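You operate a simulated robot arm through the tools that you are given. There is no shell and no other tool.

You are at the controls of a simulated robot arm. One attempt, no reset.

## Task
Put things in order on the top of the back desk. At the end: the blue deposit holder from the top of the back desk stands on top of the black toner cartridge; the red coin roll from the top of the back desk stands where the blue deposit holder stood; the red stamp (marked "PAID") from the top of the back desk stands on top of the red can; the green coin roll from the top of the back desk stands where the red coin roll stood; whatever was shut is shut again. Leave all else as you found it, and nothing knocked over.

The check looks at the end state, three seconds after you hand in, the way a careful person would. Anything else that was tipped, shoved, dropped, spilled or broken makes it a failure.

## Robot
A 6-joint arm with a two-finger gripper, fixed in place. Base frame: the origin is at the foot of the arm, x ahead of it, y to its left, z up; the work surface is at about z = 0. Lengths are in cm, angles in rad, forces in N, time in s.
With the tool pointing down near the work surface it reaches from about 18 to 48 cm from the base axis. Its first joint turns from -1.152 to 1.152 rad. Payload 1.76 kg.
The TCP is the grasp point between the finger pads, 2.9 cm short of the fingertips. In the tool frame z runs along the fingers and y along their closing line. Largest opening 8.2 cm; the body of the gripper starts 5.8 cm behind the TCP.
Orientation is that of the tool frame in the base frame, as a unit quaternion [x, y, z, w]. With the fingers straight down and closing along the base's y, the tool's x points along the base's -x, its y along +y and its z along -z.

## Interface
- The arm moves only by the tool step_arm. Its argument "targets" is a list of rows, each an object (a shift or turn left out is 0, a gripper value left out holds the last) with "slide": the shift along the base's x, y, z in cm, a list of three; "dr": the turn, a rotation vector about the base's x, y, z in rad, a list of three. In form: [{"slide": [dx, dy, dz], "dr": [rx, ry, rz]}, ...]. A call has 1 to 20 rows; each row shifts and turns the commanded pose from where the row before left it. "gripper" is the gripper command, from -1 (fully open) to 1 (shut), values between in proportion, set as the call begins (left out, the last holds). Rows are played at 5 a second. More than 5 cm and 0.15 rad between two rows, or a gripper value outside its range, and nothing of the call is played. A pose out of reach is approached as far as the arm can. The call stops where the force on the tool passes 40 N (or 10 N more than at its start, if that is more) or the arm is blocked; 0.2 s more then pass. Each finger halts on what it meets, pressing with about 22 N; the grip force reading is that of the motor and also rises with nothing between the fingers. The clock runs only during rows and for 0.2 s after the last one: add rows that do not move to give the fingers time. It gives the time, the measured TCP pose, the force on the tool (base axes), the opening and the grip force at its end, in the units of the frame above (readings bear some noise), with the torque about the TCP (base axes, N m) and any sound that the robot's microphone picked up.
- Cameras (640 x 400 px; columns grow to the right, rows downward): "scene" is fixed at [6.1, 33.79, 42.52]; the picture's right is [-0.72, -0.70, 0.00], its down [-0.40, 0.41, -0.82] and it looks along [0.57, -0.59, -0.57] (base axes); focal length 214 px, centre (320, 200). "wrist" rides on the gripper at [7.9, 0.4, -8.9] in the tool frame; the picture's right is [-0.05, 1.00, 0.00], its down [-0.71, -0.04, -0.71] and it looks along [-0.71, -0.04, 0.71] (tool axes); focal length 256 px, centre (320, 200). There is no depth. A picture from a camera that has moved, and an enlarged one, comes with that camera's place and axes in the base frame and with its lens.
- grab_frame(camera): a new picture of that camera. No time passes.
- enlarge(camera, box): a new picture of the part [left, top, right, bottom] of that camera's present view, enlarged. No time passes.
- finish_job(): hands the job in; it is judged then, once.

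Nothing tells you positions but the pictures and the camera data. Unless the task says otherwise, let go and move clear before handing in.

The tools are called after "Call:" as a command line: name --argument value ..., lists and objects as JSON in quotes. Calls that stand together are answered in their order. step_arm: Moves the arm, as the interface text tells. Its arguments: {"type":"object","properties":{"targets":{"type":"array"},"gripper":{"type":"number"}},"required":["targets"]} The other tools are called the same way: grab_frame (camera) takes a picture; enlarge (camera, box) takes an enlarged picture of a part of a camera's view; finish_job () hands the job in.

At the start:

```text
t: 0.0
tcp_pos: [23.62, 5.6, 32.94]
tcp_rot: [0.0, 1.0, 0.001, 0.001]
contact_force: [-1.1, 0.3, -0.2]
ft_torque: [-0.03, 0.01, 0.05]
width: 8.23
gripper_force: 0.0
```

scene: 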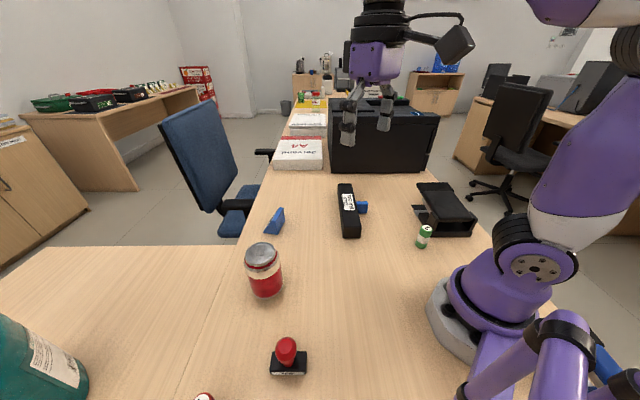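
wrist: 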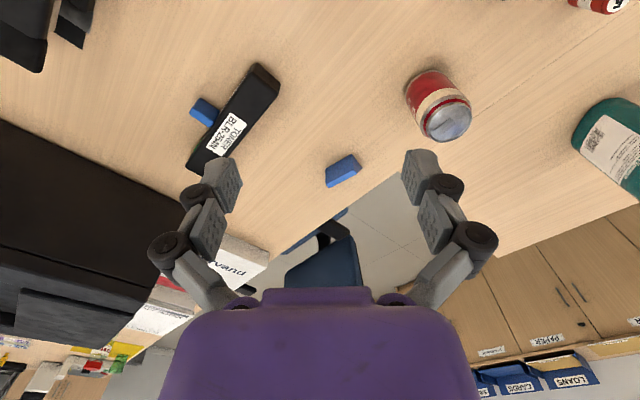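

I see a desk with a toner cartridge, two blue items, a red can, a red stamp, a green coin roll and something red at the picture's bottom edge. I'll look closer before moving.

Call:
enlarge --camera "scene" --box '[220, 160, 500, 335]'

Call:
enlarge --camera "scene" --box '[160, 300, 320, 400]'

Call:
enlarge --camera "wrist" --box '[160, 40, 480, 240]'

Call:
enlarge --camera "wrist" --box '[480, 0, 640, 100]'

```text
2.29 times, centred on (360, 248) of scene
camera zoom: at [6.1, 33.79, 42.52], right [-0.72, -0.7, 0.0], down [-0.4, 0.41, -0.82], along [0.57, -0.59, -0.57], focal length 490 px, centre (229, 91)
```

zoom: 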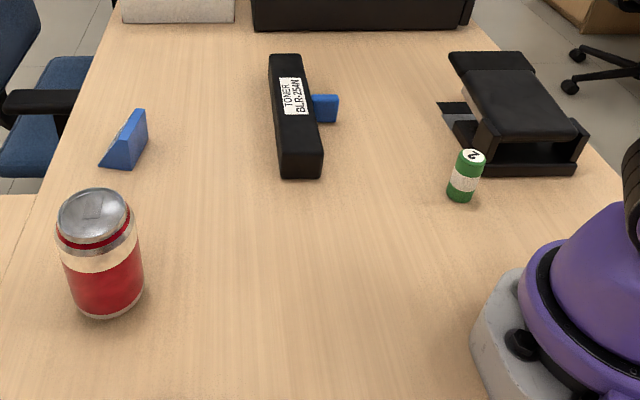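

```text
4.00 times, centred on (240, 350) of scene
camera zoom: at [6.1, 33.79, 42.52], right [-0.72, -0.7, 0.0], down [-0.4, 0.41, -0.82], along [0.57, -0.59, -0.57], focal length 858 px, centre (640, -400)
```

zoom: 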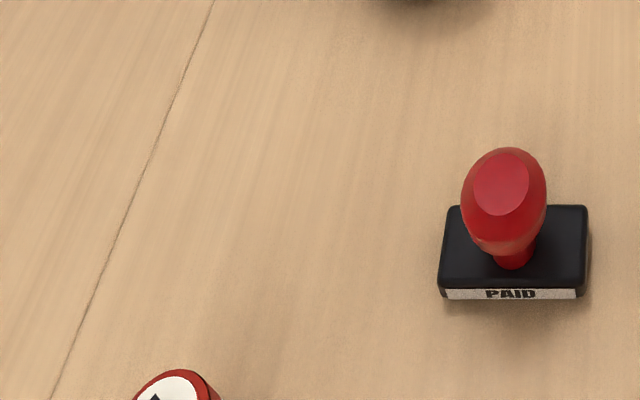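

```text
2.00 times, centred on (320, 140) of wrist
camera zoom: at [15.64, 5.92, 41.83], right [0.05, 1.0, 0.0], down [0.7, -0.04, 0.71], along [0.71, -0.04, -0.71], focal length 512 px, centre (320, 320)
```

zoom: 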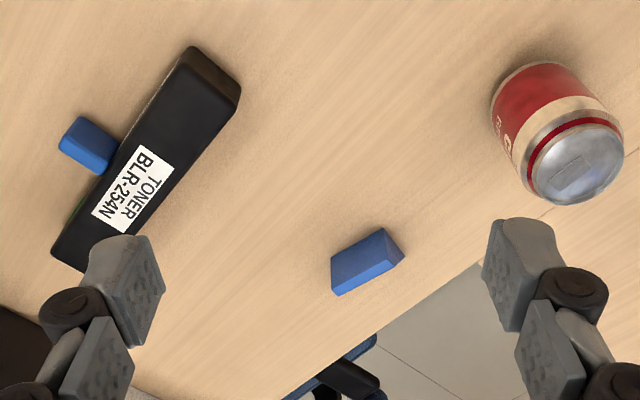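

```text
4.00 times, centred on (560, 50) of wrist
camera zoom: at [15.64, 5.92, 41.83], right [0.05, 1.0, 0.0], down [0.7, -0.04, 0.71], along [0.71, -0.04, -0.71], focal length 1024 px, centre (-640, 800)
```

zoom: 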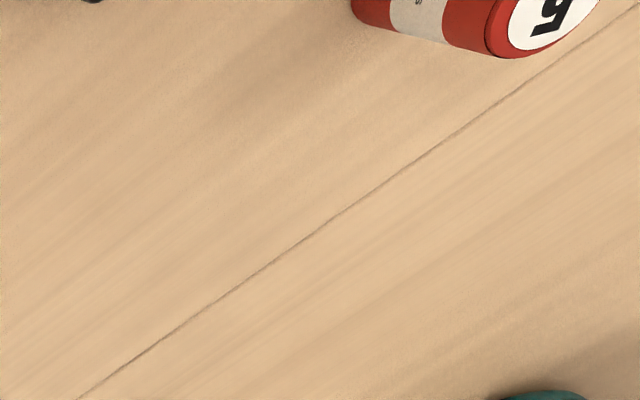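

I take the blue wedge to be at about (48.5, 8.3), another blue item at (35, -15), the can at (33.5, 22.4), the stamp at (18, 28.5), the red roll at (23, 38.5) and the green roll at (14.6, -14.4). I need closer views to tell which blue item is the deposit holder, so I'll lower the arm and move it to look.

Call:
step_arm --targets '[{"slide": [0, -3, -3.5]}, {"slide": [0, -3, -3.5]}, {"slide": [0, -3, -3.5]}, {"slide": [0, -2, -2]}, {"slide": [0, 0, 0]}, {"slide": [0, 0, 0]}]'

Call:
grab_frame --camera "wrist"

Call:
enlarge --camera "wrist" --box '[120, 80, 440, 280]'

Call:
grab_frame --camera "scene"

```text
t: 1.4
tcp_pos: [23.58, -5.47, 20.36]
tcp_rot: [-0.001, 1.0, 0.0, 0.0]
contact_force: [-0.1, 0.3, 0.2]
ft_torque: [-0.01, 0.02, -0.03]
width: 8.17
gripper_force: 0.0
```

```text
taken
camera wrist: at [15.61, -5.08, 29.24], right [0.05, 1.0, 0.0], down [0.7, -0.04, 0.71], along [0.71, -0.04, -0.71], focal length 256 px, centre (320, 200)
```

wrist: 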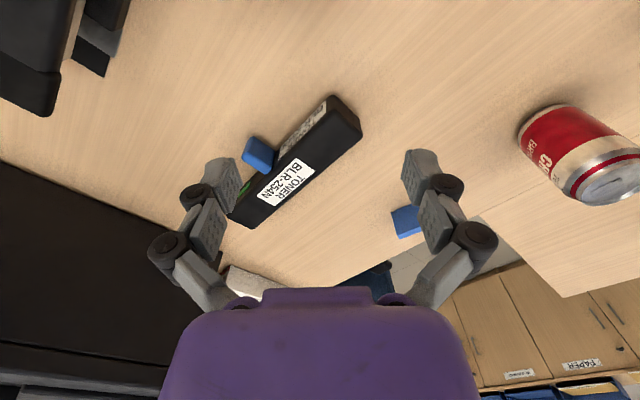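

```text
2.00 times, centred on (280, 180) of wrist
camera zoom: at [15.61, -5.08, 29.24], right [0.05, 1.0, 0.0], down [0.7, -0.04, 0.71], along [0.71, -0.04, -0.71], focal length 512 px, centre (400, 240)
```

zoom: 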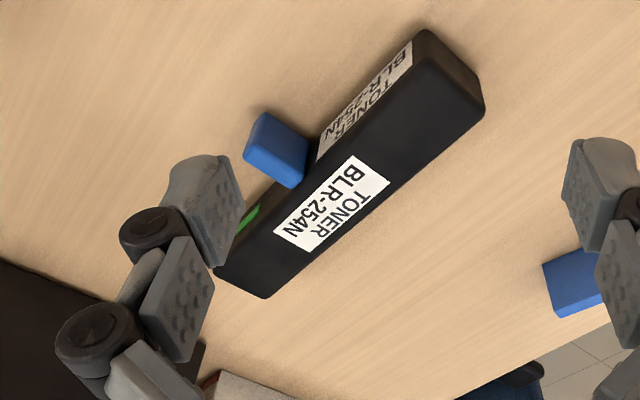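

```text
taken
```

scene: 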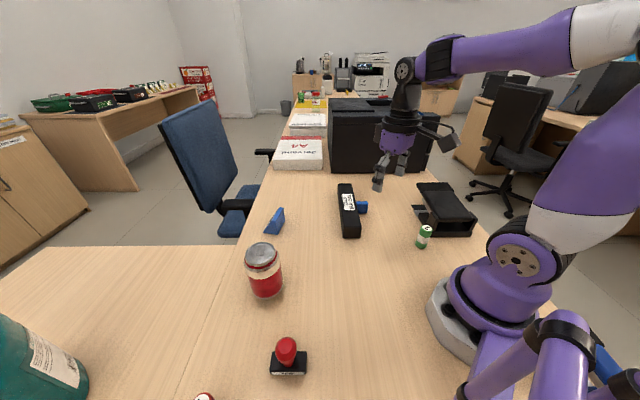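

The blue piece by the toner looks like a tab on the cartridge, so the wedge is probably the deposit holder. I'll take close looks at both.

Call:
step_arm --targets '[{"slide": [2, 4, 0]}, {"slide": [2, 4, 0]}, {"slide": [2, 4, -1.5]}, {"slide": [1, 2, -1]}, {"slide": [0, 0, 0]}, {"slide": [0, 0, 0]}]'

Call:
enlarge --camera "wrist" --box '[200, 80, 440, 230]'

Call:
grab_frame --camera "wrist"

Call:
enlarge --camera "scene" --box '[250, 190, 314, 240]'

Call:
enlarge --camera "scene" --box '[320, 170, 384, 250]'

```text
t: 2.8
tcp_pos: [30.48, 8.56, 17.95]
tcp_rot: [-0.001, 1.0, 0.001, 0.001]
contact_force: [0.5, -0.1, 0.3]
ft_torque: [0.01, -0.02, 0.02]
width: 8.21
gripper_force: 0.2
```

```text
2.67 times, centred on (320, 155) of wrist
camera zoom: at [22.53, 8.98, 26.84], right [0.05, 1.0, 0.0], down [0.7, -0.04, 0.71], along [0.71, -0.04, -0.71], focal length 683 px, centre (320, 320)
```

zoom: 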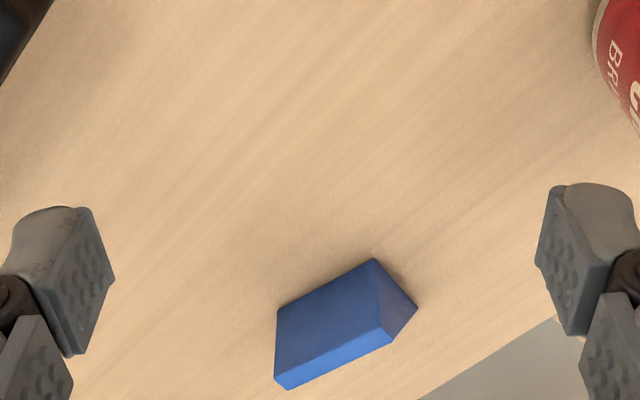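

```text
taken
camera wrist: at [22.53, 8.98, 26.84], right [0.05, 1.0, 0.0], down [0.7, -0.04, 0.71], along [0.71, -0.04, -0.71], focal length 256 px, centre (320, 200)
```

wrist: 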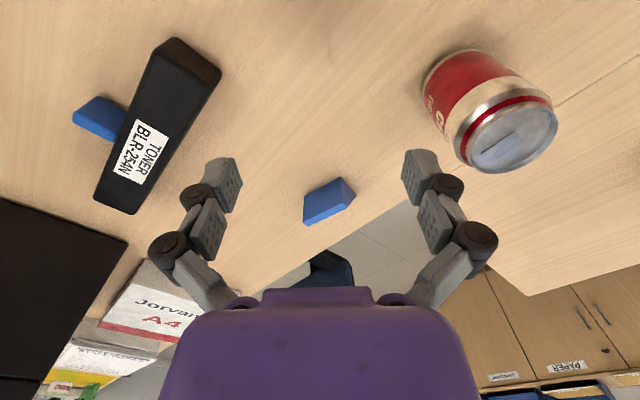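

```text
8.00 times, centred on (282, 215) of scene
camera zoom: at [6.1, 33.79, 42.52], right [-0.72, -0.7, 0.0], down [-0.4, 0.41, -0.82], along [0.57, -0.59, -0.57], focal length 1716 px, centre (624, 80)
```

zoom: 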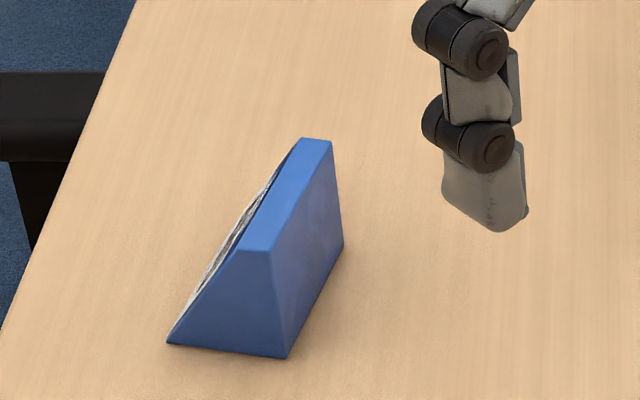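

```text
5.00 times, centred on (352, 210) of scene
camera zoom: at [6.1, 33.79, 42.52], right [-0.72, -0.7, 0.0], down [-0.4, 0.41, -0.82], along [0.57, -0.59, -0.57], focal length 1072 px, centre (160, 150)
```

zoom: 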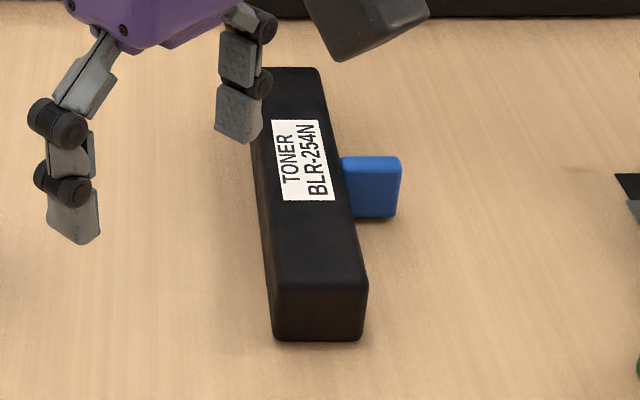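

The wedge carries slips on its slope, so it is the deposit holder. It measures about 6.1 x 4.4 x 4.8 cm, centred near (48.6, 9.05), with its long edge along (0.545, -0.84). I'll turn the gripper to close along that edge and hover above it.

Call:
step_arm --targets '[{"slide": [4, 0, -0.5], "dr": [0, 0, 0.144]}, {"slide": [4, 0, -1], "dr": [0, 0, 0.144]}, {"slide": [4, 0, -1], "dr": [0, 0, 0.144]}, {"slide": [4, 0, -1], "dr": [0, 0, 0.144]}, {"slide": [1.2, -0.1, -1]}, {"slide": [0, 0, 0]}, {"slide": [0, 0, 0]}]' --gripper -1

Call:
grab_frame --camera "wrist"

Call:
grab_frame --camera "scene"

```text
t: 4.4
tcp_pos: [46.01, 7.78, 13.16]
tcp_rot: [-0.285, 0.959, 0.001, 0.0]
contact_force: [0.0, -0.5, 0.5]
ft_torque: [0.0, -0.01, 0.02]
width: 8.19
gripper_force: 0.0
out of reach, approached as far as the arm can: row 4
```

```text
taken
camera wrist: at [39.1, 3.77, 22.0], right [-0.5, 0.87, 0.0], down [0.61, 0.35, 0.71], along [0.61, 0.36, -0.71], focal length 256 px, centre (320, 200)
```

wrist: 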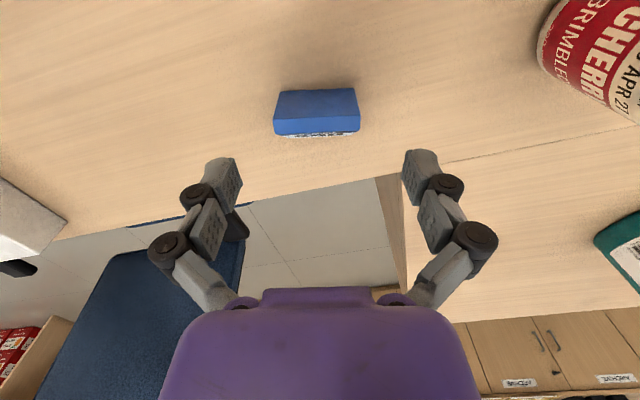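

```text
taken
```

scene: 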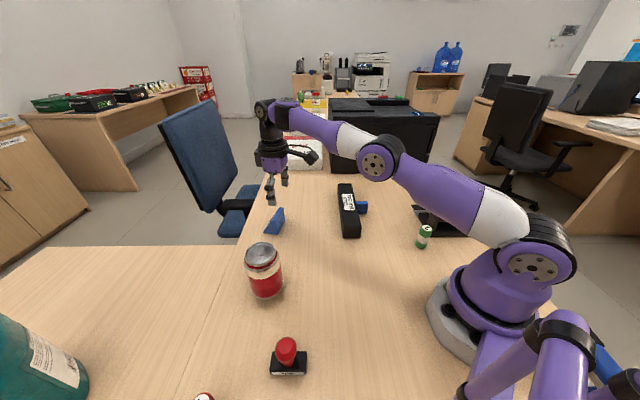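

The reach limit clamped the hover at (46, 7.8, 13). The reach grows lower down, so I'll drop to just above the wedge and try to reach (47.6, 8.35).

Call:
step_arm --targets '[{"slide": [0, 0, -2.3]}, {"slide": [0, 0, -2.3]}, {"slide": [0.8, 0.28, 0]}, {"slide": [0.8, 0.28, 0]}, {"slide": [0, 0, 0]}, {"slide": [0, 0, 0]}]'

Call:
grab_frame --camera "wrist"

Call:
enlarge --camera "scene" --box '[240, 170, 320, 240]'

```text
t: 5.8
tcp_pos: [46.85, 8.24, 8.42]
tcp_rot: [-0.285, 0.959, 0.0, 0.0]
contact_force: [0.2, 1.5, -1.0]
ft_torque: [-0.01, -0.01, 0.01]
width: 8.18
gripper_force: 0.0
out of reach, approached as far as the arm can: row 4
```

```text
taken
camera wrist: at [39.92, 4.15, 17.4], right [-0.5, 0.87, 0.0], down [0.61, 0.35, 0.71], along [0.61, 0.35, -0.71], focal length 256 px, centre (320, 200)
```

wrist: 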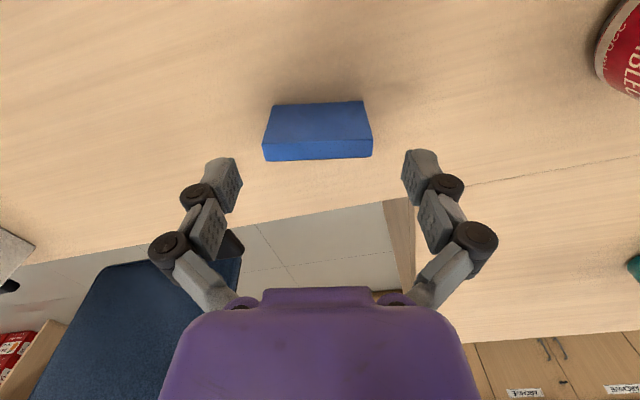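

```text
5.71 times, centred on (280, 205) of scene
camera zoom: at [6.1, 33.79, 42.52], right [-0.72, -0.7, 0.0], down [-0.4, 0.41, -0.82], along [0.57, -0.59, -0.57], focal length 1226 px, centre (549, 171)
```

zoom: 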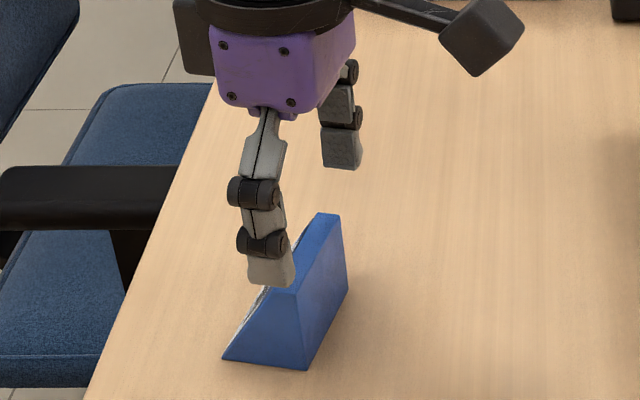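

The alignment is good. I'll centre the gripper, descend with the fingers open past the wedge's ends, then push out toward its mass centre.

Call:
step_arm --targets '[{"slide": [0.14, -0.22, -1]}, {"slide": [0, 0, -2]}, {"slide": [0, 0, -2]}, {"slide": [0.3, 0.2, 0]}, {"slide": [0.3, 0.2, 0]}, {"slide": [0, 0, 0]}]'

Call:
grab_frame --camera "wrist"

Call:
enlarge --camera "scene" --box '[240, 170, 320, 240]'

```text
t: 7.2
tcp_pos: [47.46, 8.32, 3.63]
tcp_rot: [-0.285, 0.958, 0.001, 0.001]
contact_force: [-1.3, 0.7, 0.8]
ft_torque: [0.0, 0.03, -0.02]
width: 8.19
gripper_force: 0.1
```

```text
taken
camera wrist: at [40.56, 4.28, 12.46], right [-0.5, 0.87, 0.0], down [0.61, 0.35, 0.71], along [0.61, 0.35, -0.71], focal length 256 px, centre (320, 200)
```

wrist: 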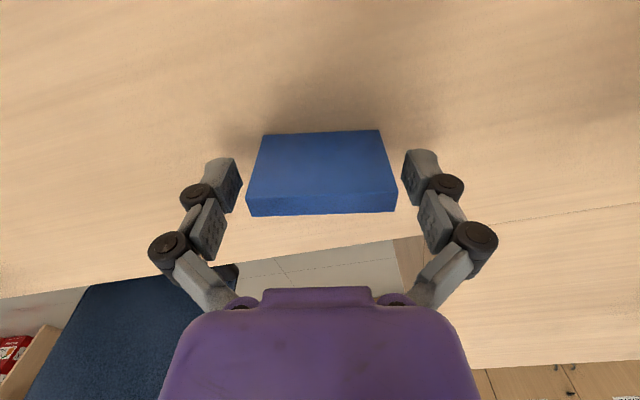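

```text
5.71 times, centred on (280, 205) of scene
camera zoom: at [6.1, 33.79, 42.52], right [-0.72, -0.7, 0.0], down [-0.4, 0.41, -0.82], along [0.57, -0.59, -0.57], focal length 1226 px, centre (549, 171)
```

zoom: 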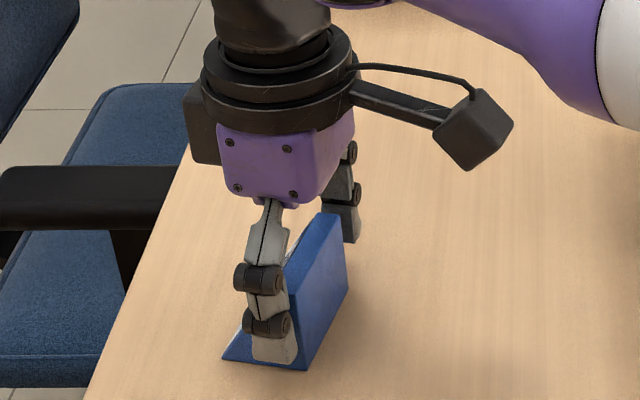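

The fingers straddle the wedge evenly. I'll nudge out a little more and close.

Call:
step_arm --targets '[{"slide": [0.3, 0.2, 0]}, {"slide": [0, 0, 0]}, {"slide": [0, 0, 0]}]'

Call:
step_arm --targets '[{"slide": [0, 0, 0]}, {"slide": [0, 0, 0]}, {"slide": [0, 0, 0]}, {"slide": [0, 0, 0]}]' --gripper 1

Call:
grab_frame --camera "wrist"

Call:
enlarge --camera "scene" --box '[240, 170, 320, 240]'

```text
t: 8.0
tcp_pos: [47.51, 8.23, 3.48]
tcp_rot: [-0.285, 0.959, 0.001, 0.002]
contact_force: [-0.6, -0.5, 0.4]
ft_torque: [0.0, -0.01, -0.02]
width: 8.2
gripper_force: 0.1
out of reach, approached as far as the arm can: row 1
```

```text
t: 9.0
tcp_pos: [47.67, 8.29, 3.6]
tcp_rot: [-0.285, 0.959, 0.001, 0.002]
contact_force: [-2.3, 3.6, 14.9]
ft_torque: [0.11, -0.11, 0.07]
width: 6.32
gripper_force: 22.3
```

```text
taken
camera wrist: at [40.58, 4.29, 12.52], right [-0.5, 0.87, 0.0], down [0.61, 0.35, 0.71], along [0.62, 0.35, -0.7], focal length 256 px, centre (320, 200)
```

wrist: 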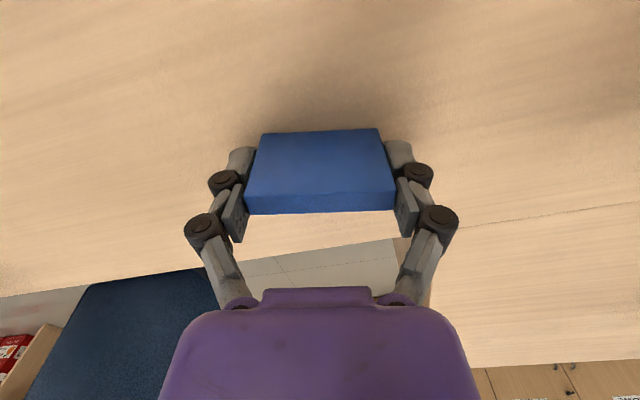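

```text
5.71 times, centred on (280, 205) of scene
camera zoom: at [6.09, 33.79, 42.53], right [-0.72, -0.7, 0.0], down [-0.4, 0.41, -0.82], along [0.57, -0.59, -0.57], focal length 1226 px, centre (549, 171)
```

zoom: 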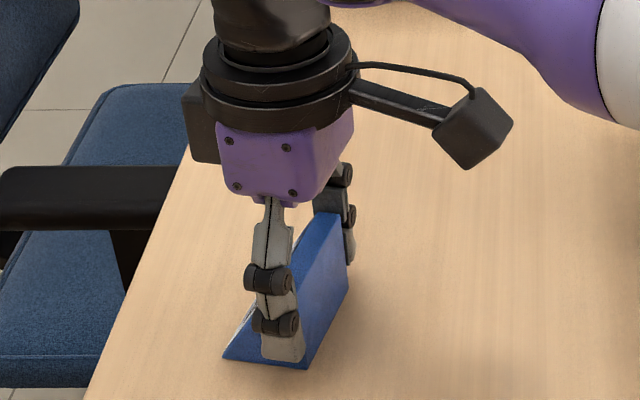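

The wedge is gripped at 6.3 cm wide. I'll lift it while drawing slightly inward to stay within reach.

Call:
step_arm --targets '[{"slide": [-0.05, 0, 0.5]}, {"slide": [-0.3, -0.1, 1]}, {"slide": [-0.7, -0.3, 2]}, {"slide": [-1.5, -0.5, 2.5]}, {"slide": [-2, -1, 2.5]}, {"slide": [-2, -1, 1]}, {"slide": [0, 0, 0]}]'

Call:
grab_frame --camera "wrist"

Call:
enlarge --camera "scene" --box '[220, 120, 380, 260]'

```text
t: 10.6
tcp_pos: [41.41, 5.53, 13.36]
tcp_rot: [-0.284, 0.959, 0.001, -0.001]
contact_force: [-0.2, 0.2, -1.0]
ft_torque: [-0.03, -0.03, -0.03]
width: 6.3
gripper_force: 22.6
out of reach, approached as far as the arm can: row 6
```

```text
taken
camera wrist: at [34.51, 1.53, 22.25], right [-0.5, 0.87, 0.0], down [0.61, 0.35, 0.71], along [0.61, 0.35, -0.71], focal length 256 px, centre (320, 200)
```

wrist: 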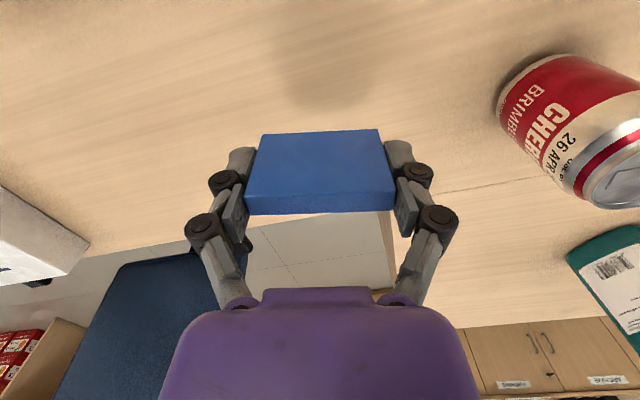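

```text
2.86 times, centred on (300, 190) of scene
camera zoom: at [6.1, 33.79, 42.52], right [-0.72, -0.7, 0.0], down [-0.4, 0.41, -0.82], along [0.57, -0.59, -0.57], focal length 613 px, centre (377, 229)
```

zoom: 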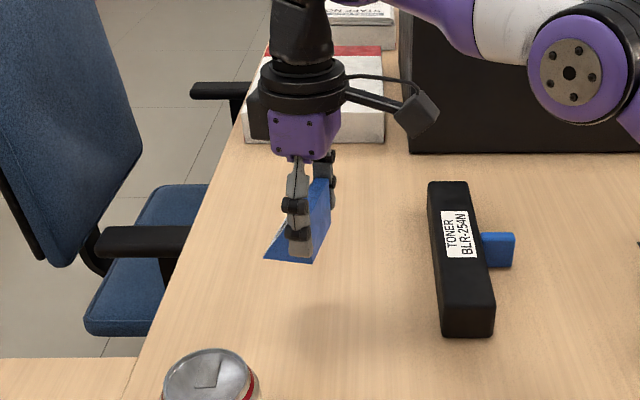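

The wedge is held level. Before placing it, I'll measure the toner accurately in both cameras.

Call:
enlarge --camera "scene" --box '[315, 165, 395, 245]'

Call:
step_arm --targets '[{"slide": [-4, -3, 0]}, {"slide": [-4, -2, 0.5]}, {"slide": [-4, 0, 0.5]}, {"slide": [0, 0, 0]}, {"slide": [0, 0, 0]}]'

Call:
grab_frame --camera "wrist"

```text
5.00 times, centred on (355, 205) of scene
camera zoom: at [6.1, 33.79, 42.52], right [-0.72, -0.7, 0.0], down [-0.4, 0.41, -0.82], along [0.57, -0.59, -0.57], focal length 1072 px, centre (145, 175)
```

zoom: 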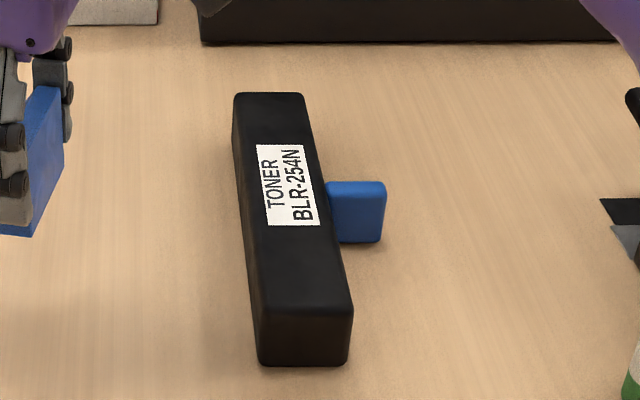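

```text
t: 11.8
tcp_pos: [37.23, 1.03, 20.0]
tcp_rot: [-0.285, 0.959, 0.002, 0.0]
contact_force: [0.1, 0.2, -1.0]
ft_torque: [0.01, 0.04, 0.0]
width: 6.31
gripper_force: 22.4
out of reach, approached as far as the arm can: row 1, 2, 3
```

```text
taken
camera wrist: at [30.31, -3.1, 28.92], right [-0.5, 0.87, 0.0], down [0.61, 0.35, 0.71], along [0.61, 0.36, -0.71], focal length 256 px, centre (320, 200)
```

wrist: 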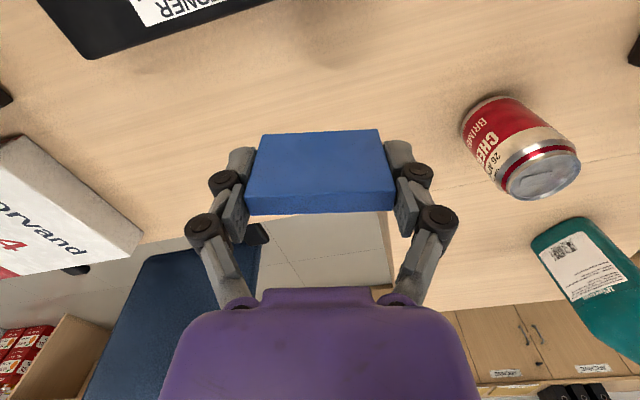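

Moving inward was limited unexpectedly and the arm went up instead. I'll look at the arm's pose.

Call:
grab_frame --camera "scene"

```text
taken
```

scene: 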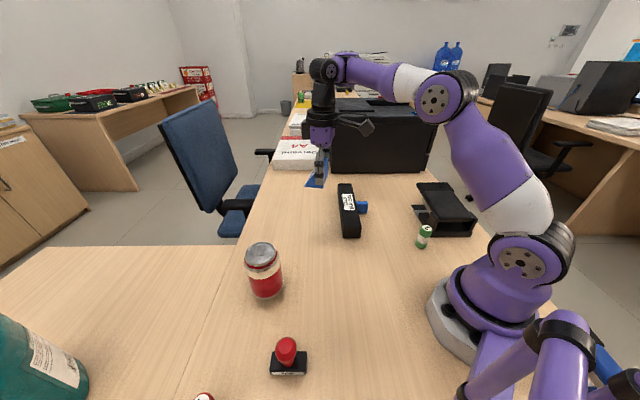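

The arm's pose looks normal. I'll probe with small moves inward.

Call:
step_arm --targets '[{"slide": [-1.5, 0, 0]}, {"slide": [-1.5, 0, 0]}, {"slide": [0, 0, 0]}]'

Call:
step_arm --targets '[{"slide": [0, -2, 0]}, {"slide": [0, -2, 0]}, {"slide": [0, 0, 0]}]'

```text
t: 12.6
tcp_pos: [35.49, 0.97, 21.74]
tcp_rot: [-0.285, 0.959, 0.001, -0.001]
contact_force: [0.4, 0.5, -0.4]
ft_torque: [-0.02, -0.02, 0.02]
width: 6.32
gripper_force: 21.8
out of reach, approached as far as the arm can: row 1, 2
```

```text
t: 13.4
tcp_pos: [35.62, -3.26, 21.5]
tcp_rot: [-0.285, 0.959, 0.001, 0.0]
contact_force: [0.1, 0.0, -0.7]
ft_torque: [-0.01, 0.02, -0.03]
width: 6.29
gripper_force: 22.2
```

Sideways moves work, but inward ones don't. I'll test whether the limit depends on yaw by turning the wrist back toward its original yaw and then moving inward.

Call:
step_arm --targets '[{"dr": [0, 0, -0.144]}, {"dr": [0, 0, -0.144]}, {"dr": [0, 0, -0.144]}, {"dr": [0, 0, -0.144]}, {"slide": [-1.5, 0, 0]}, {"slide": [-1.5, 0, 0]}, {"slide": [0, 0, 0]}]'

Call:
grab_frame --camera "scene"

```text
t: 15.0
tcp_pos: [33.54, -3.46, 23.01]
tcp_rot: [0.0, 1.0, 0.001, 0.0]
contact_force: [-0.6, 1.0, 0.2]
ft_torque: [0.0, -0.01, 0.0]
width: 6.32
gripper_force: 22.2
out of reach, approached as far as the arm can: row 5, 6
```

```text
taken
```

scene: 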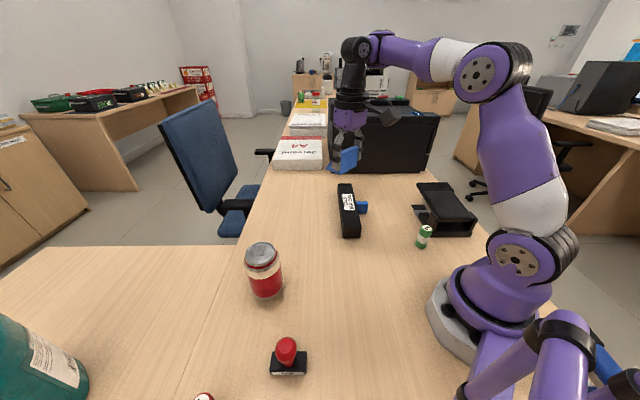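

It isn't the yaw. I'll test small tool tilts to see which joint is limiting.

Call:
step_arm --targets '[{"dr": [0, 0.1, 0]}, {"slide": [0, 0, 0]}, {"slide": [0, 0, 0]}]'

Call:
step_arm --targets '[{"dr": [0, -0.1, 0]}, {"dr": [0, -0.1, 0]}, {"slide": [0, 0, 0]}, {"slide": [0, 0, 0]}]'

```text
t: 15.8
tcp_pos: [33.99, -3.16, 23.08]
tcp_rot: [-0.001, 1.0, -0.002, -0.021]
contact_force: [-0.8, -0.7, -0.1]
ft_torque: [0.01, -0.01, -0.02]
width: 6.33
gripper_force: 21.9
out of reach, approached as far as the arm can: row 1
```

```text
t: 16.8
tcp_pos: [36.08, -3.42, 26.3]
tcp_rot: [0.0, 0.997, 0.0, 0.077]
contact_force: [-0.4, 0.0, -0.2]
ft_torque: [0.06, 0.02, 0.04]
width: 6.32
gripper_force: 22.2
out of reach, approached as far as the arm can: row 1, 2
```

The limit seems to be a branch of the arm's solution it got into at full stretch. I'll go back up toward the starting pose, level the tool, and descend again from there as I did at first.

Call:
step_arm --targets '[{"slide": [-2, 0, 3], "dr": [0, 0.05, 0]}, {"slide": [-2.5, 0, 2], "dr": [0, 0.05, 0]}, {"slide": [-3, 0, 2], "dr": [0, 0.054, 0]}, {"slide": [-3, 0, 1]}, {"slide": [0, 0, 0]}, {"slide": [0, 0, 0]}]'

Call:
grab_frame --camera "scene"

```text
t: 18.2
tcp_pos: [27.26, -3.27, 33.01]
tcp_rot: [-0.001, 1.0, -0.001, 0.003]
contact_force: [0.1, -0.1, -0.4]
ft_torque: [0.01, 0.02, 0.05]
width: 6.32
gripper_force: 22.0
out of reach, approached as far as the arm can: row 1
```

```text
taken
```

scene: 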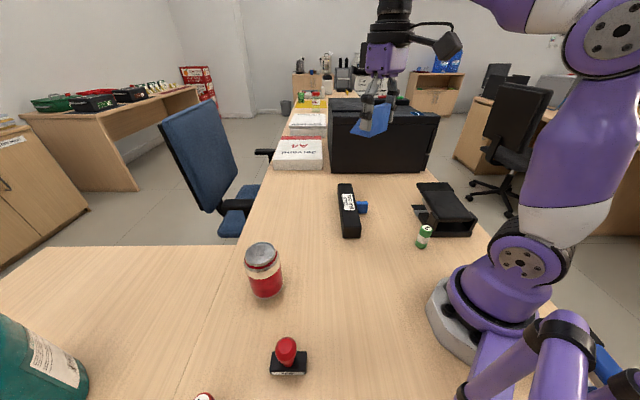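

I'm back near the start height. Now I'll descend to test.

Call:
step_arm --targets '[{"slide": [0, 0, -2]}, {"slide": [0, 0, -3]}, {"slide": [0, 0, -3]}, {"slide": [0, 0, -3]}, {"slide": [0, 0, 0]}, {"slide": [0, 0, 0]}]'

Call:
grab_frame --camera "scene"

```text
t: 19.6
tcp_pos: [27.24, -3.31, 22.04]
tcp_rot: [0.0, 1.0, -0.002, 0.003]
contact_force: [0.3, -0.1, -0.8]
ft_torque: [-0.02, 0.02, -0.01]
width: 6.29
gripper_force: 21.9
```

```text
taken
```

scene: 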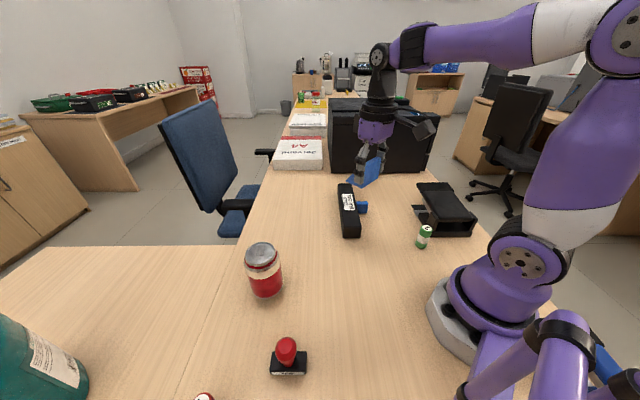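

The arm is free again and the wedge is still held. The toner is about 22 x 5 x 4 cm, centred at (37.4, -11.2) along (0.69, -0.72). I'll bring the wedge over its middle, turned to match.

Call:
step_arm --targets '[{"slide": [1.4, -1.3, -1], "dr": [0, 0, 0.127]}, {"slide": [1.4, -1.3, -1], "dr": [0, 0, 0.127]}, {"slide": [1.4, -1.3, -1], "dr": [0, 0, 0.127]}, {"slide": [1.4, -1.3, -1], "dr": [0, 0, 0.127]}, {"slide": [1.4, -1.3, -1], "dr": [0, 0, 0.127]}, {"slide": [1.4, -1.4, -1], "dr": [0, 0, 0.128]}, {"slide": [0, 0, 0]}, {"slide": [0, 0, 0]}]'

Call:
grab_frame --camera "wrist"

Call:
enlarge --camera "scene" --box '[290, 110, 410, 260]'

```text
t: 21.4
tcp_pos: [35.73, -11.16, 16.0]
tcp_rot: [-0.374, 0.928, -0.001, 0.003]
contact_force: [-0.1, -0.2, -0.7]
ft_torque: [-0.02, -0.02, -0.01]
width: 6.32
gripper_force: 21.7
```

```text
taken
camera wrist: at [29.57, -16.39, 24.95], right [-0.65, 0.76, 0.0], down [0.53, 0.46, 0.71], along [0.54, 0.46, -0.7], focal length 256 px, centre (320, 200)
```

wrist: 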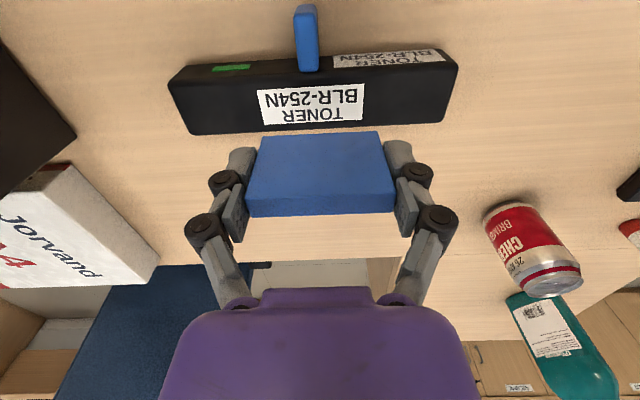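

```text
2.67 times, centred on (350, 185) of scene
camera zoom: at [6.1, 33.79, 42.52], right [-0.72, -0.7, 0.0], down [-0.4, 0.41, -0.82], along [0.57, -0.59, -0.57], focal length 572 px, centre (240, 240)
```

zoom: 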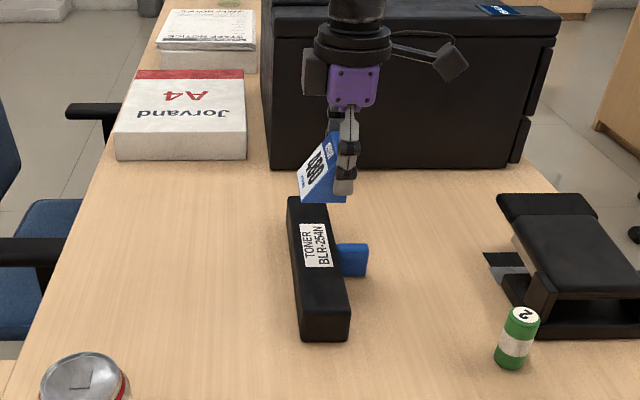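

The wedge is aligned above the toner's middle. I'll descend, first to just above it.

Call:
step_arm --targets '[{"slide": [0, 0, -2.5]}, {"slide": [0, 0, -2.5]}, {"slide": [0, 0, -2]}, {"slide": [0, 0, -0.7]}, {"slide": [0, 0, 0]}, {"slide": [0, 0, 0]}]'

Call:
enlarge --camera "scene" --box '[310, 150, 400, 250]'

Call:
grab_frame --camera "wrist"

```text
t: 22.8
tcp_pos: [35.72, -11.07, 8.27]
tcp_rot: [-0.373, 0.928, -0.001, 0.003]
contact_force: [0.3, 0.0, -0.8]
ft_torque: [0.0, -0.02, -0.01]
width: 6.32
gripper_force: 21.9
```

```text
4.00 times, centred on (355, 200) of scene
camera zoom: at [6.1, 33.79, 42.52], right [-0.72, -0.7, 0.0], down [-0.4, 0.41, -0.82], along [0.57, -0.59, -0.57], focal length 858 px, centre (180, 200)
```

zoom: 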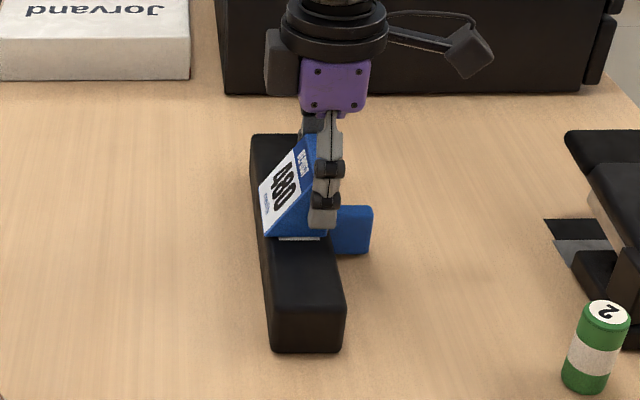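

```text
taken
camera wrist: at [29.6, -16.29, 17.17], right [-0.65, 0.76, 0.0], down [0.53, 0.46, 0.71], along [0.54, 0.46, -0.7], focal length 256 px, centre (320, 200)
```

wrist: 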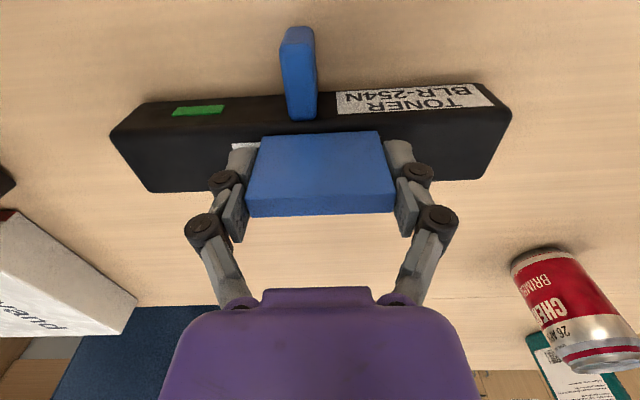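

The placement looks right, so I'll descend in small steps until contact.

Call:
step_arm --targets '[{"slide": [0, 0, -0.25]}, {"slide": [0, 0, -0.15]}, {"slide": [0, 0, 0]}]'

Call:
step_arm --targets '[{"slide": [0, 0, -0.15]}, {"slide": [0, 0, -0.1]}, {"slide": [0, 0, 0]}]'

```text
t: 23.6
tcp_pos: [35.66, -11.13, 8.02]
tcp_rot: [-0.373, 0.928, -0.001, 0.004]
contact_force: [-0.2, 2.5, 14.4]
ft_torque: [0.07, -0.03, 0.04]
width: 6.38
gripper_force: 21.5
```

```text
t: 24.4
tcp_pos: [35.66, -11.08, 7.75]
tcp_rot: [-0.373, 0.928, -0.001, 0.003]
contact_force: [4.3, 0.7, 15.0]
ft_torque: [0.0, -0.13, -0.02]
width: 6.33
gripper_force: 21.9
```

It's in contact. I'll ease the pressure slightly, then release.

Call:
step_arm --targets '[{"slide": [0, 0, 0.15]}, {"slide": [0, 0, 0]}]'

Call:
step_arm --targets '[{"slide": [0, 0, 0]}, {"slide": [0, 0, 0]}, {"slide": [0, 0, 0]}]' --gripper -1

Call:
grab_frame --camera "wrist"

Call:
enlarge --camera "scene" --box '[310, 150, 400, 250]'

```text
t: 25.0
tcp_pos: [35.53, -11.09, 7.74]
tcp_rot: [-0.372, 0.928, 0.0, 0.001]
contact_force: [-0.7, -0.3, 0.2]
ft_torque: [-0.03, -0.04, -0.03]
width: 6.31
gripper_force: 22.1
```

```text
t: 25.8
tcp_pos: [35.64, -11.13, 7.83]
tcp_rot: [-0.373, 0.928, -0.001, 0.004]
contact_force: [-0.1, 0.2, -0.4]
ft_torque: [0.01, 0.0, 0.01]
width: 8.22
gripper_force: 0.0
```

```text
taken
camera wrist: at [29.53, -16.33, 16.61], right [-0.65, 0.76, 0.0], down [0.53, 0.46, 0.71], along [0.54, 0.46, -0.7], focal length 256 px, centre (320, 200)
```

wrist: 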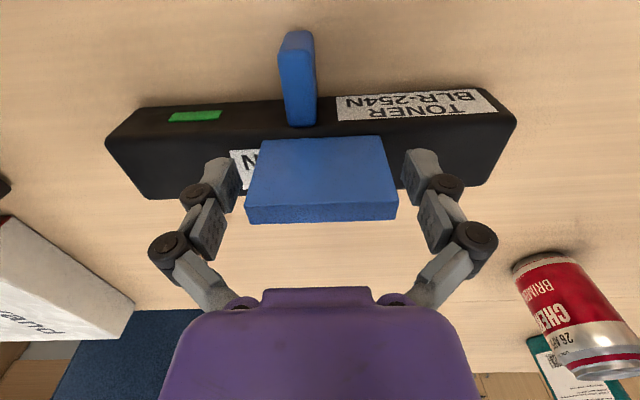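

```text
4.00 times, centred on (355, 200) of scene
camera zoom: at [6.1, 33.79, 42.52], right [-0.72, -0.7, 0.0], down [-0.4, 0.41, -0.82], along [0.57, -0.59, -0.57], focal length 858 px, centre (180, 200)
```

zoom: 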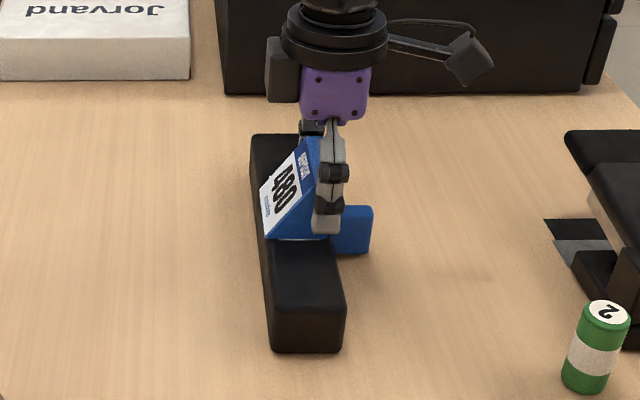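

The holder stands on the toner. I'll rise clear and then go look at the red coin roll on the left side.

Call:
step_arm --targets '[{"slide": [0, 0, 1]}, {"slide": [0, 0, 3]}, {"slide": [0, 0, 3]}, {"slide": [0, 0, 3]}, {"slide": [0, 0, 0]}]'

Call:
enlarge --camera "scene" --box '[310, 150, 400, 250]'

Call:
step_arm --targets '[{"slide": [-2.02, 3.68, 0.2], "dr": [0, 0, 0.027]}, {"slide": [-2.02, 3.68, 0.2], "dr": [0, 0, 0.027]}, {"slide": [-2.02, 3.68, 0.2], "dr": [0, 0, 0.027]}, {"slide": [-2.02, 3.68, 0.2], "dr": [0, 0, 0.027]}, {"slide": [-2.02, 3.68, 0.2], "dr": [0, 0, 0.027]}, {"slide": [-2.02, 3.68, 0.2], "dr": [0, 0, 0.027]}, {"slide": [-2.02, 3.68, 0.2], "dr": [0, 0, 0.027]}, {"slide": [-2.02, 3.68, 0.2], "dr": [0, 0, 0.027]}, {"slide": [-2.02, 3.68, 0.2], "dr": [0, 0, 0.027]}, {"slide": [-2.02, 3.68, 0.2], "dr": [0, 0, 0.027]}, {"slide": [0, 0, 0]}, {"slide": [0, 0, 0]}]'

Call:
grab_frame --camera "wrist"

Call:
grab_frame --camera "scene"

```text
t: 27.0
tcp_pos: [35.82, -10.98, 17.85]
tcp_rot: [-0.373, 0.928, 0.0, 0.004]
contact_force: [0.0, -0.5, 0.1]
ft_torque: [-0.02, -0.01, 0.04]
width: 8.2
gripper_force: 0.1
```

```text
4.00 times, centred on (355, 200) of scene
camera zoom: at [6.1, 33.79, 42.52], right [-0.72, -0.7, 0.0], down [-0.4, 0.41, -0.82], along [0.57, -0.59, -0.57], focal length 858 px, centre (180, 200)
```

zoom: 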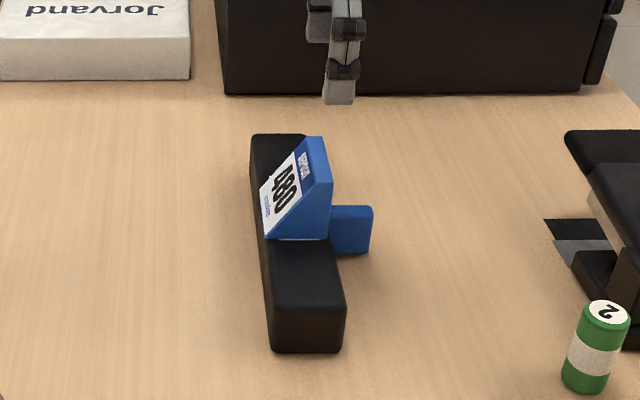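

```text
t: 29.6
tcp_pos: [15.36, 25.53, 19.71]
tcp_rot: [-0.495, 0.869, 0.0, 0.003]
contact_force: [-0.3, -1.1, 0.9]
ft_torque: [-0.02, -0.02, -0.01]
width: 8.22
gripper_force: 0.1
```

```text
taken
camera wrist: at [10.79, 18.97, 28.64], right [-0.83, 0.56, 0.0], down [0.39, 0.59, 0.71], along [0.4, 0.59, -0.7], focal length 256 px, centre (320, 200)
```

wrist: 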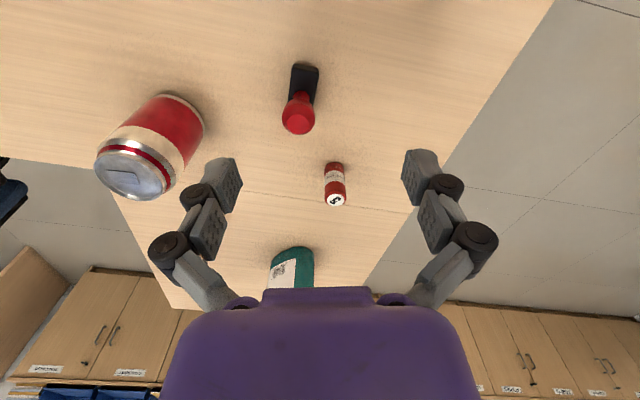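

```text
taken
```

scene: 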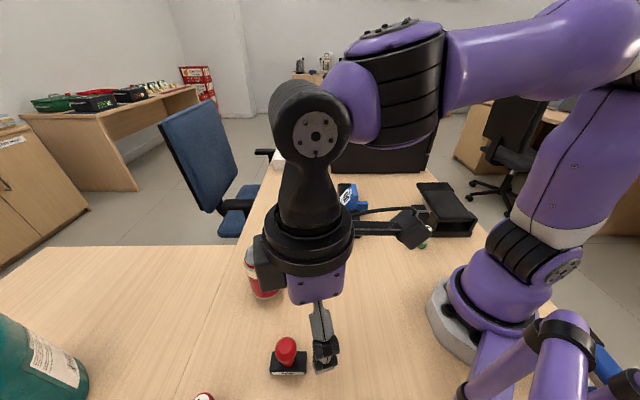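

The wedge sits well on the toner. Now I'll zoom in on the red roll, stamp, can and bottle.

Call:
enlarge --camera "wrist" --box '[260, 40, 420, 240]'

Call:
enlarge --camera "wrist" --box '[80, 60, 240, 220]'

```text
2.00 times, centred on (340, 140) of wrist
camera zoom: at [10.79, 18.97, 28.64], right [-0.83, 0.56, 0.0], down [0.39, 0.59, 0.71], along [0.4, 0.59, -0.7], focal length 512 px, centre (280, 320)
```

zoom: 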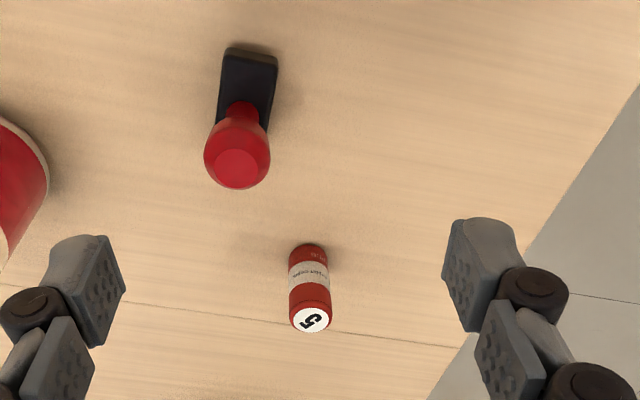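

```text
2.50 times, centred on (160, 140) of wrist
camera zoom: at [10.79, 18.97, 28.64], right [-0.83, 0.56, 0.0], down [0.39, 0.59, 0.71], along [0.4, 0.59, -0.7], focal length 640 px, centre (720, 350)
```

zoom: 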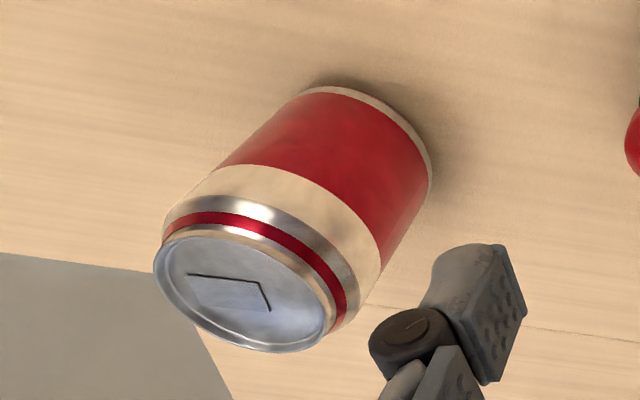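

Estimates: the red roll is centred at (22.2, 38.9), about 2.8 cm across and 6 cm tall. The stamp is at (19.05, 27.55), 7 cm tall. The roll's destination lies at the edge of reach, so I'll pick it with the tool leaning 0.25 rad radially outward, about the closing axis, and hover above it first.

Call:
step_arm --targets '[{"slide": [0.5, 1, 0], "dr": [0.109, -0.062, 0]}, {"slide": [1.5, 3, -0.5], "dr": [0.109, -0.062, 0]}, {"slide": [1.5, 3, -1]}, {"slide": [1.5, 3, -1.5]}, {"slide": [1.5, 2.9, -2]}, {"slide": [0, 0, -1.7]}, {"slide": [0, 0, 0]}, {"slide": [0, 0, 0]}]'

Call:
grab_frame --camera "wrist"

Call:
enlarge --camera "scene" --box '[120, 240, 360, 400]'

```text
t: 31.4
tcp_pos: [22.06, 38.51, 13.0]
tcp_rot: [-0.49, 0.862, 0.063, 0.11]
contact_force: [-0.5, -0.2, 0.4]
ft_torque: [0.0, 0.02, 0.0]
width: 8.22
gripper_force: 0.2
```

```text
taken
camera wrist: at [16.59, 30.09, 19.67], right [-0.83, 0.55, 0.01], down [0.29, 0.41, 0.86], along [0.47, 0.72, -0.51], focal length 256 px, centre (320, 200)
```

wrist: 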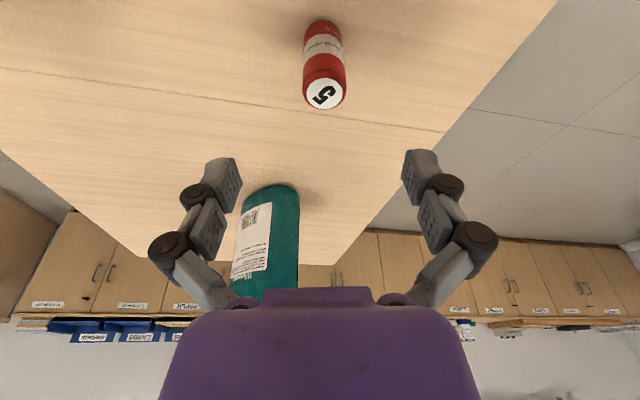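

```text
2.50 times, centred on (240, 320) of scene
camera zoom: at [6.1, 33.79, 42.52], right [-0.72, -0.7, 0.0], down [-0.4, 0.41, -0.82], along [0.57, -0.59, -0.57], focal length 536 px, centre (520, -100)
```

zoom: 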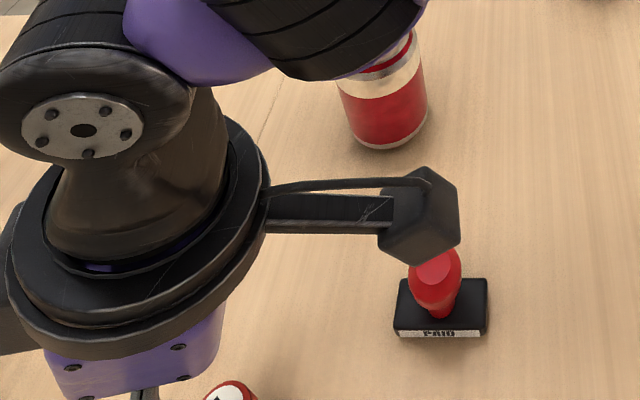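

The refined roll centre is about (21.65, 38.8), 2.4 cm across and 6.3 cm tall. I'll descend around it.

Call:
step_arm --targets '[{"slide": [-0.35, 0.09, -1.5]}, {"slide": [0, 0, -2]}, {"slide": [0, 0, -2]}, {"slide": [0, 0, -1.5]}, {"slide": [0, 0, -1.2]}, {"slide": [0, 0, 0]}, {"slide": [0, 0, 0]}]'

Call:
grab_frame --camera "wrist"

Call:
enlarge --camera "scene" --box '[120, 240, 360, 400]'

```text
t: 33.0
tcp_pos: [21.51, 38.5, 5.02]
tcp_rot: [-0.49, 0.863, 0.063, 0.109]
contact_force: [0.1, 0.5, 0.3]
ft_torque: [0.02, 0.04, 0.02]
width: 8.18
gripper_force: 0.2
```

```text
taken
camera wrist: at [16.1, 30.16, 11.51], right [-0.83, 0.55, 0.01], down [0.29, 0.41, 0.86], along [0.47, 0.72, -0.51], focal length 256 px, centre (320, 200)
```

wrist: 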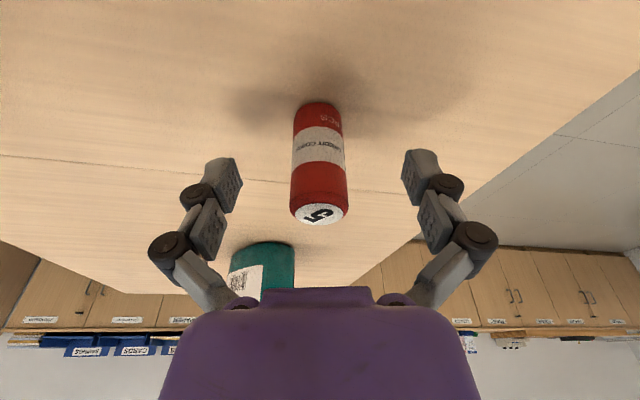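

```text
2.50 times, centred on (240, 320) of scene
camera zoom: at [6.1, 33.79, 42.52], right [-0.72, -0.7, 0.0], down [-0.4, 0.41, -0.82], along [0.57, -0.59, -0.57], focal length 536 px, centre (520, -100)
```

zoom: 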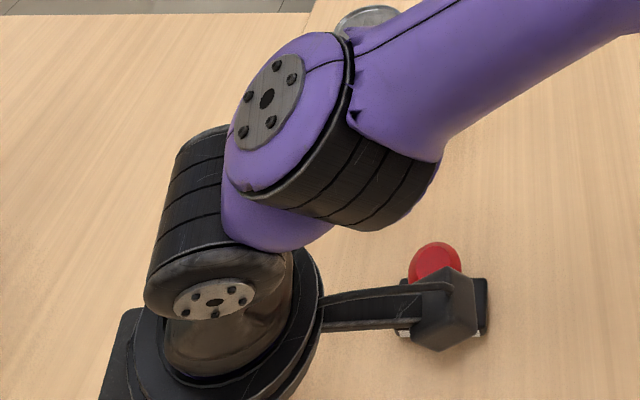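

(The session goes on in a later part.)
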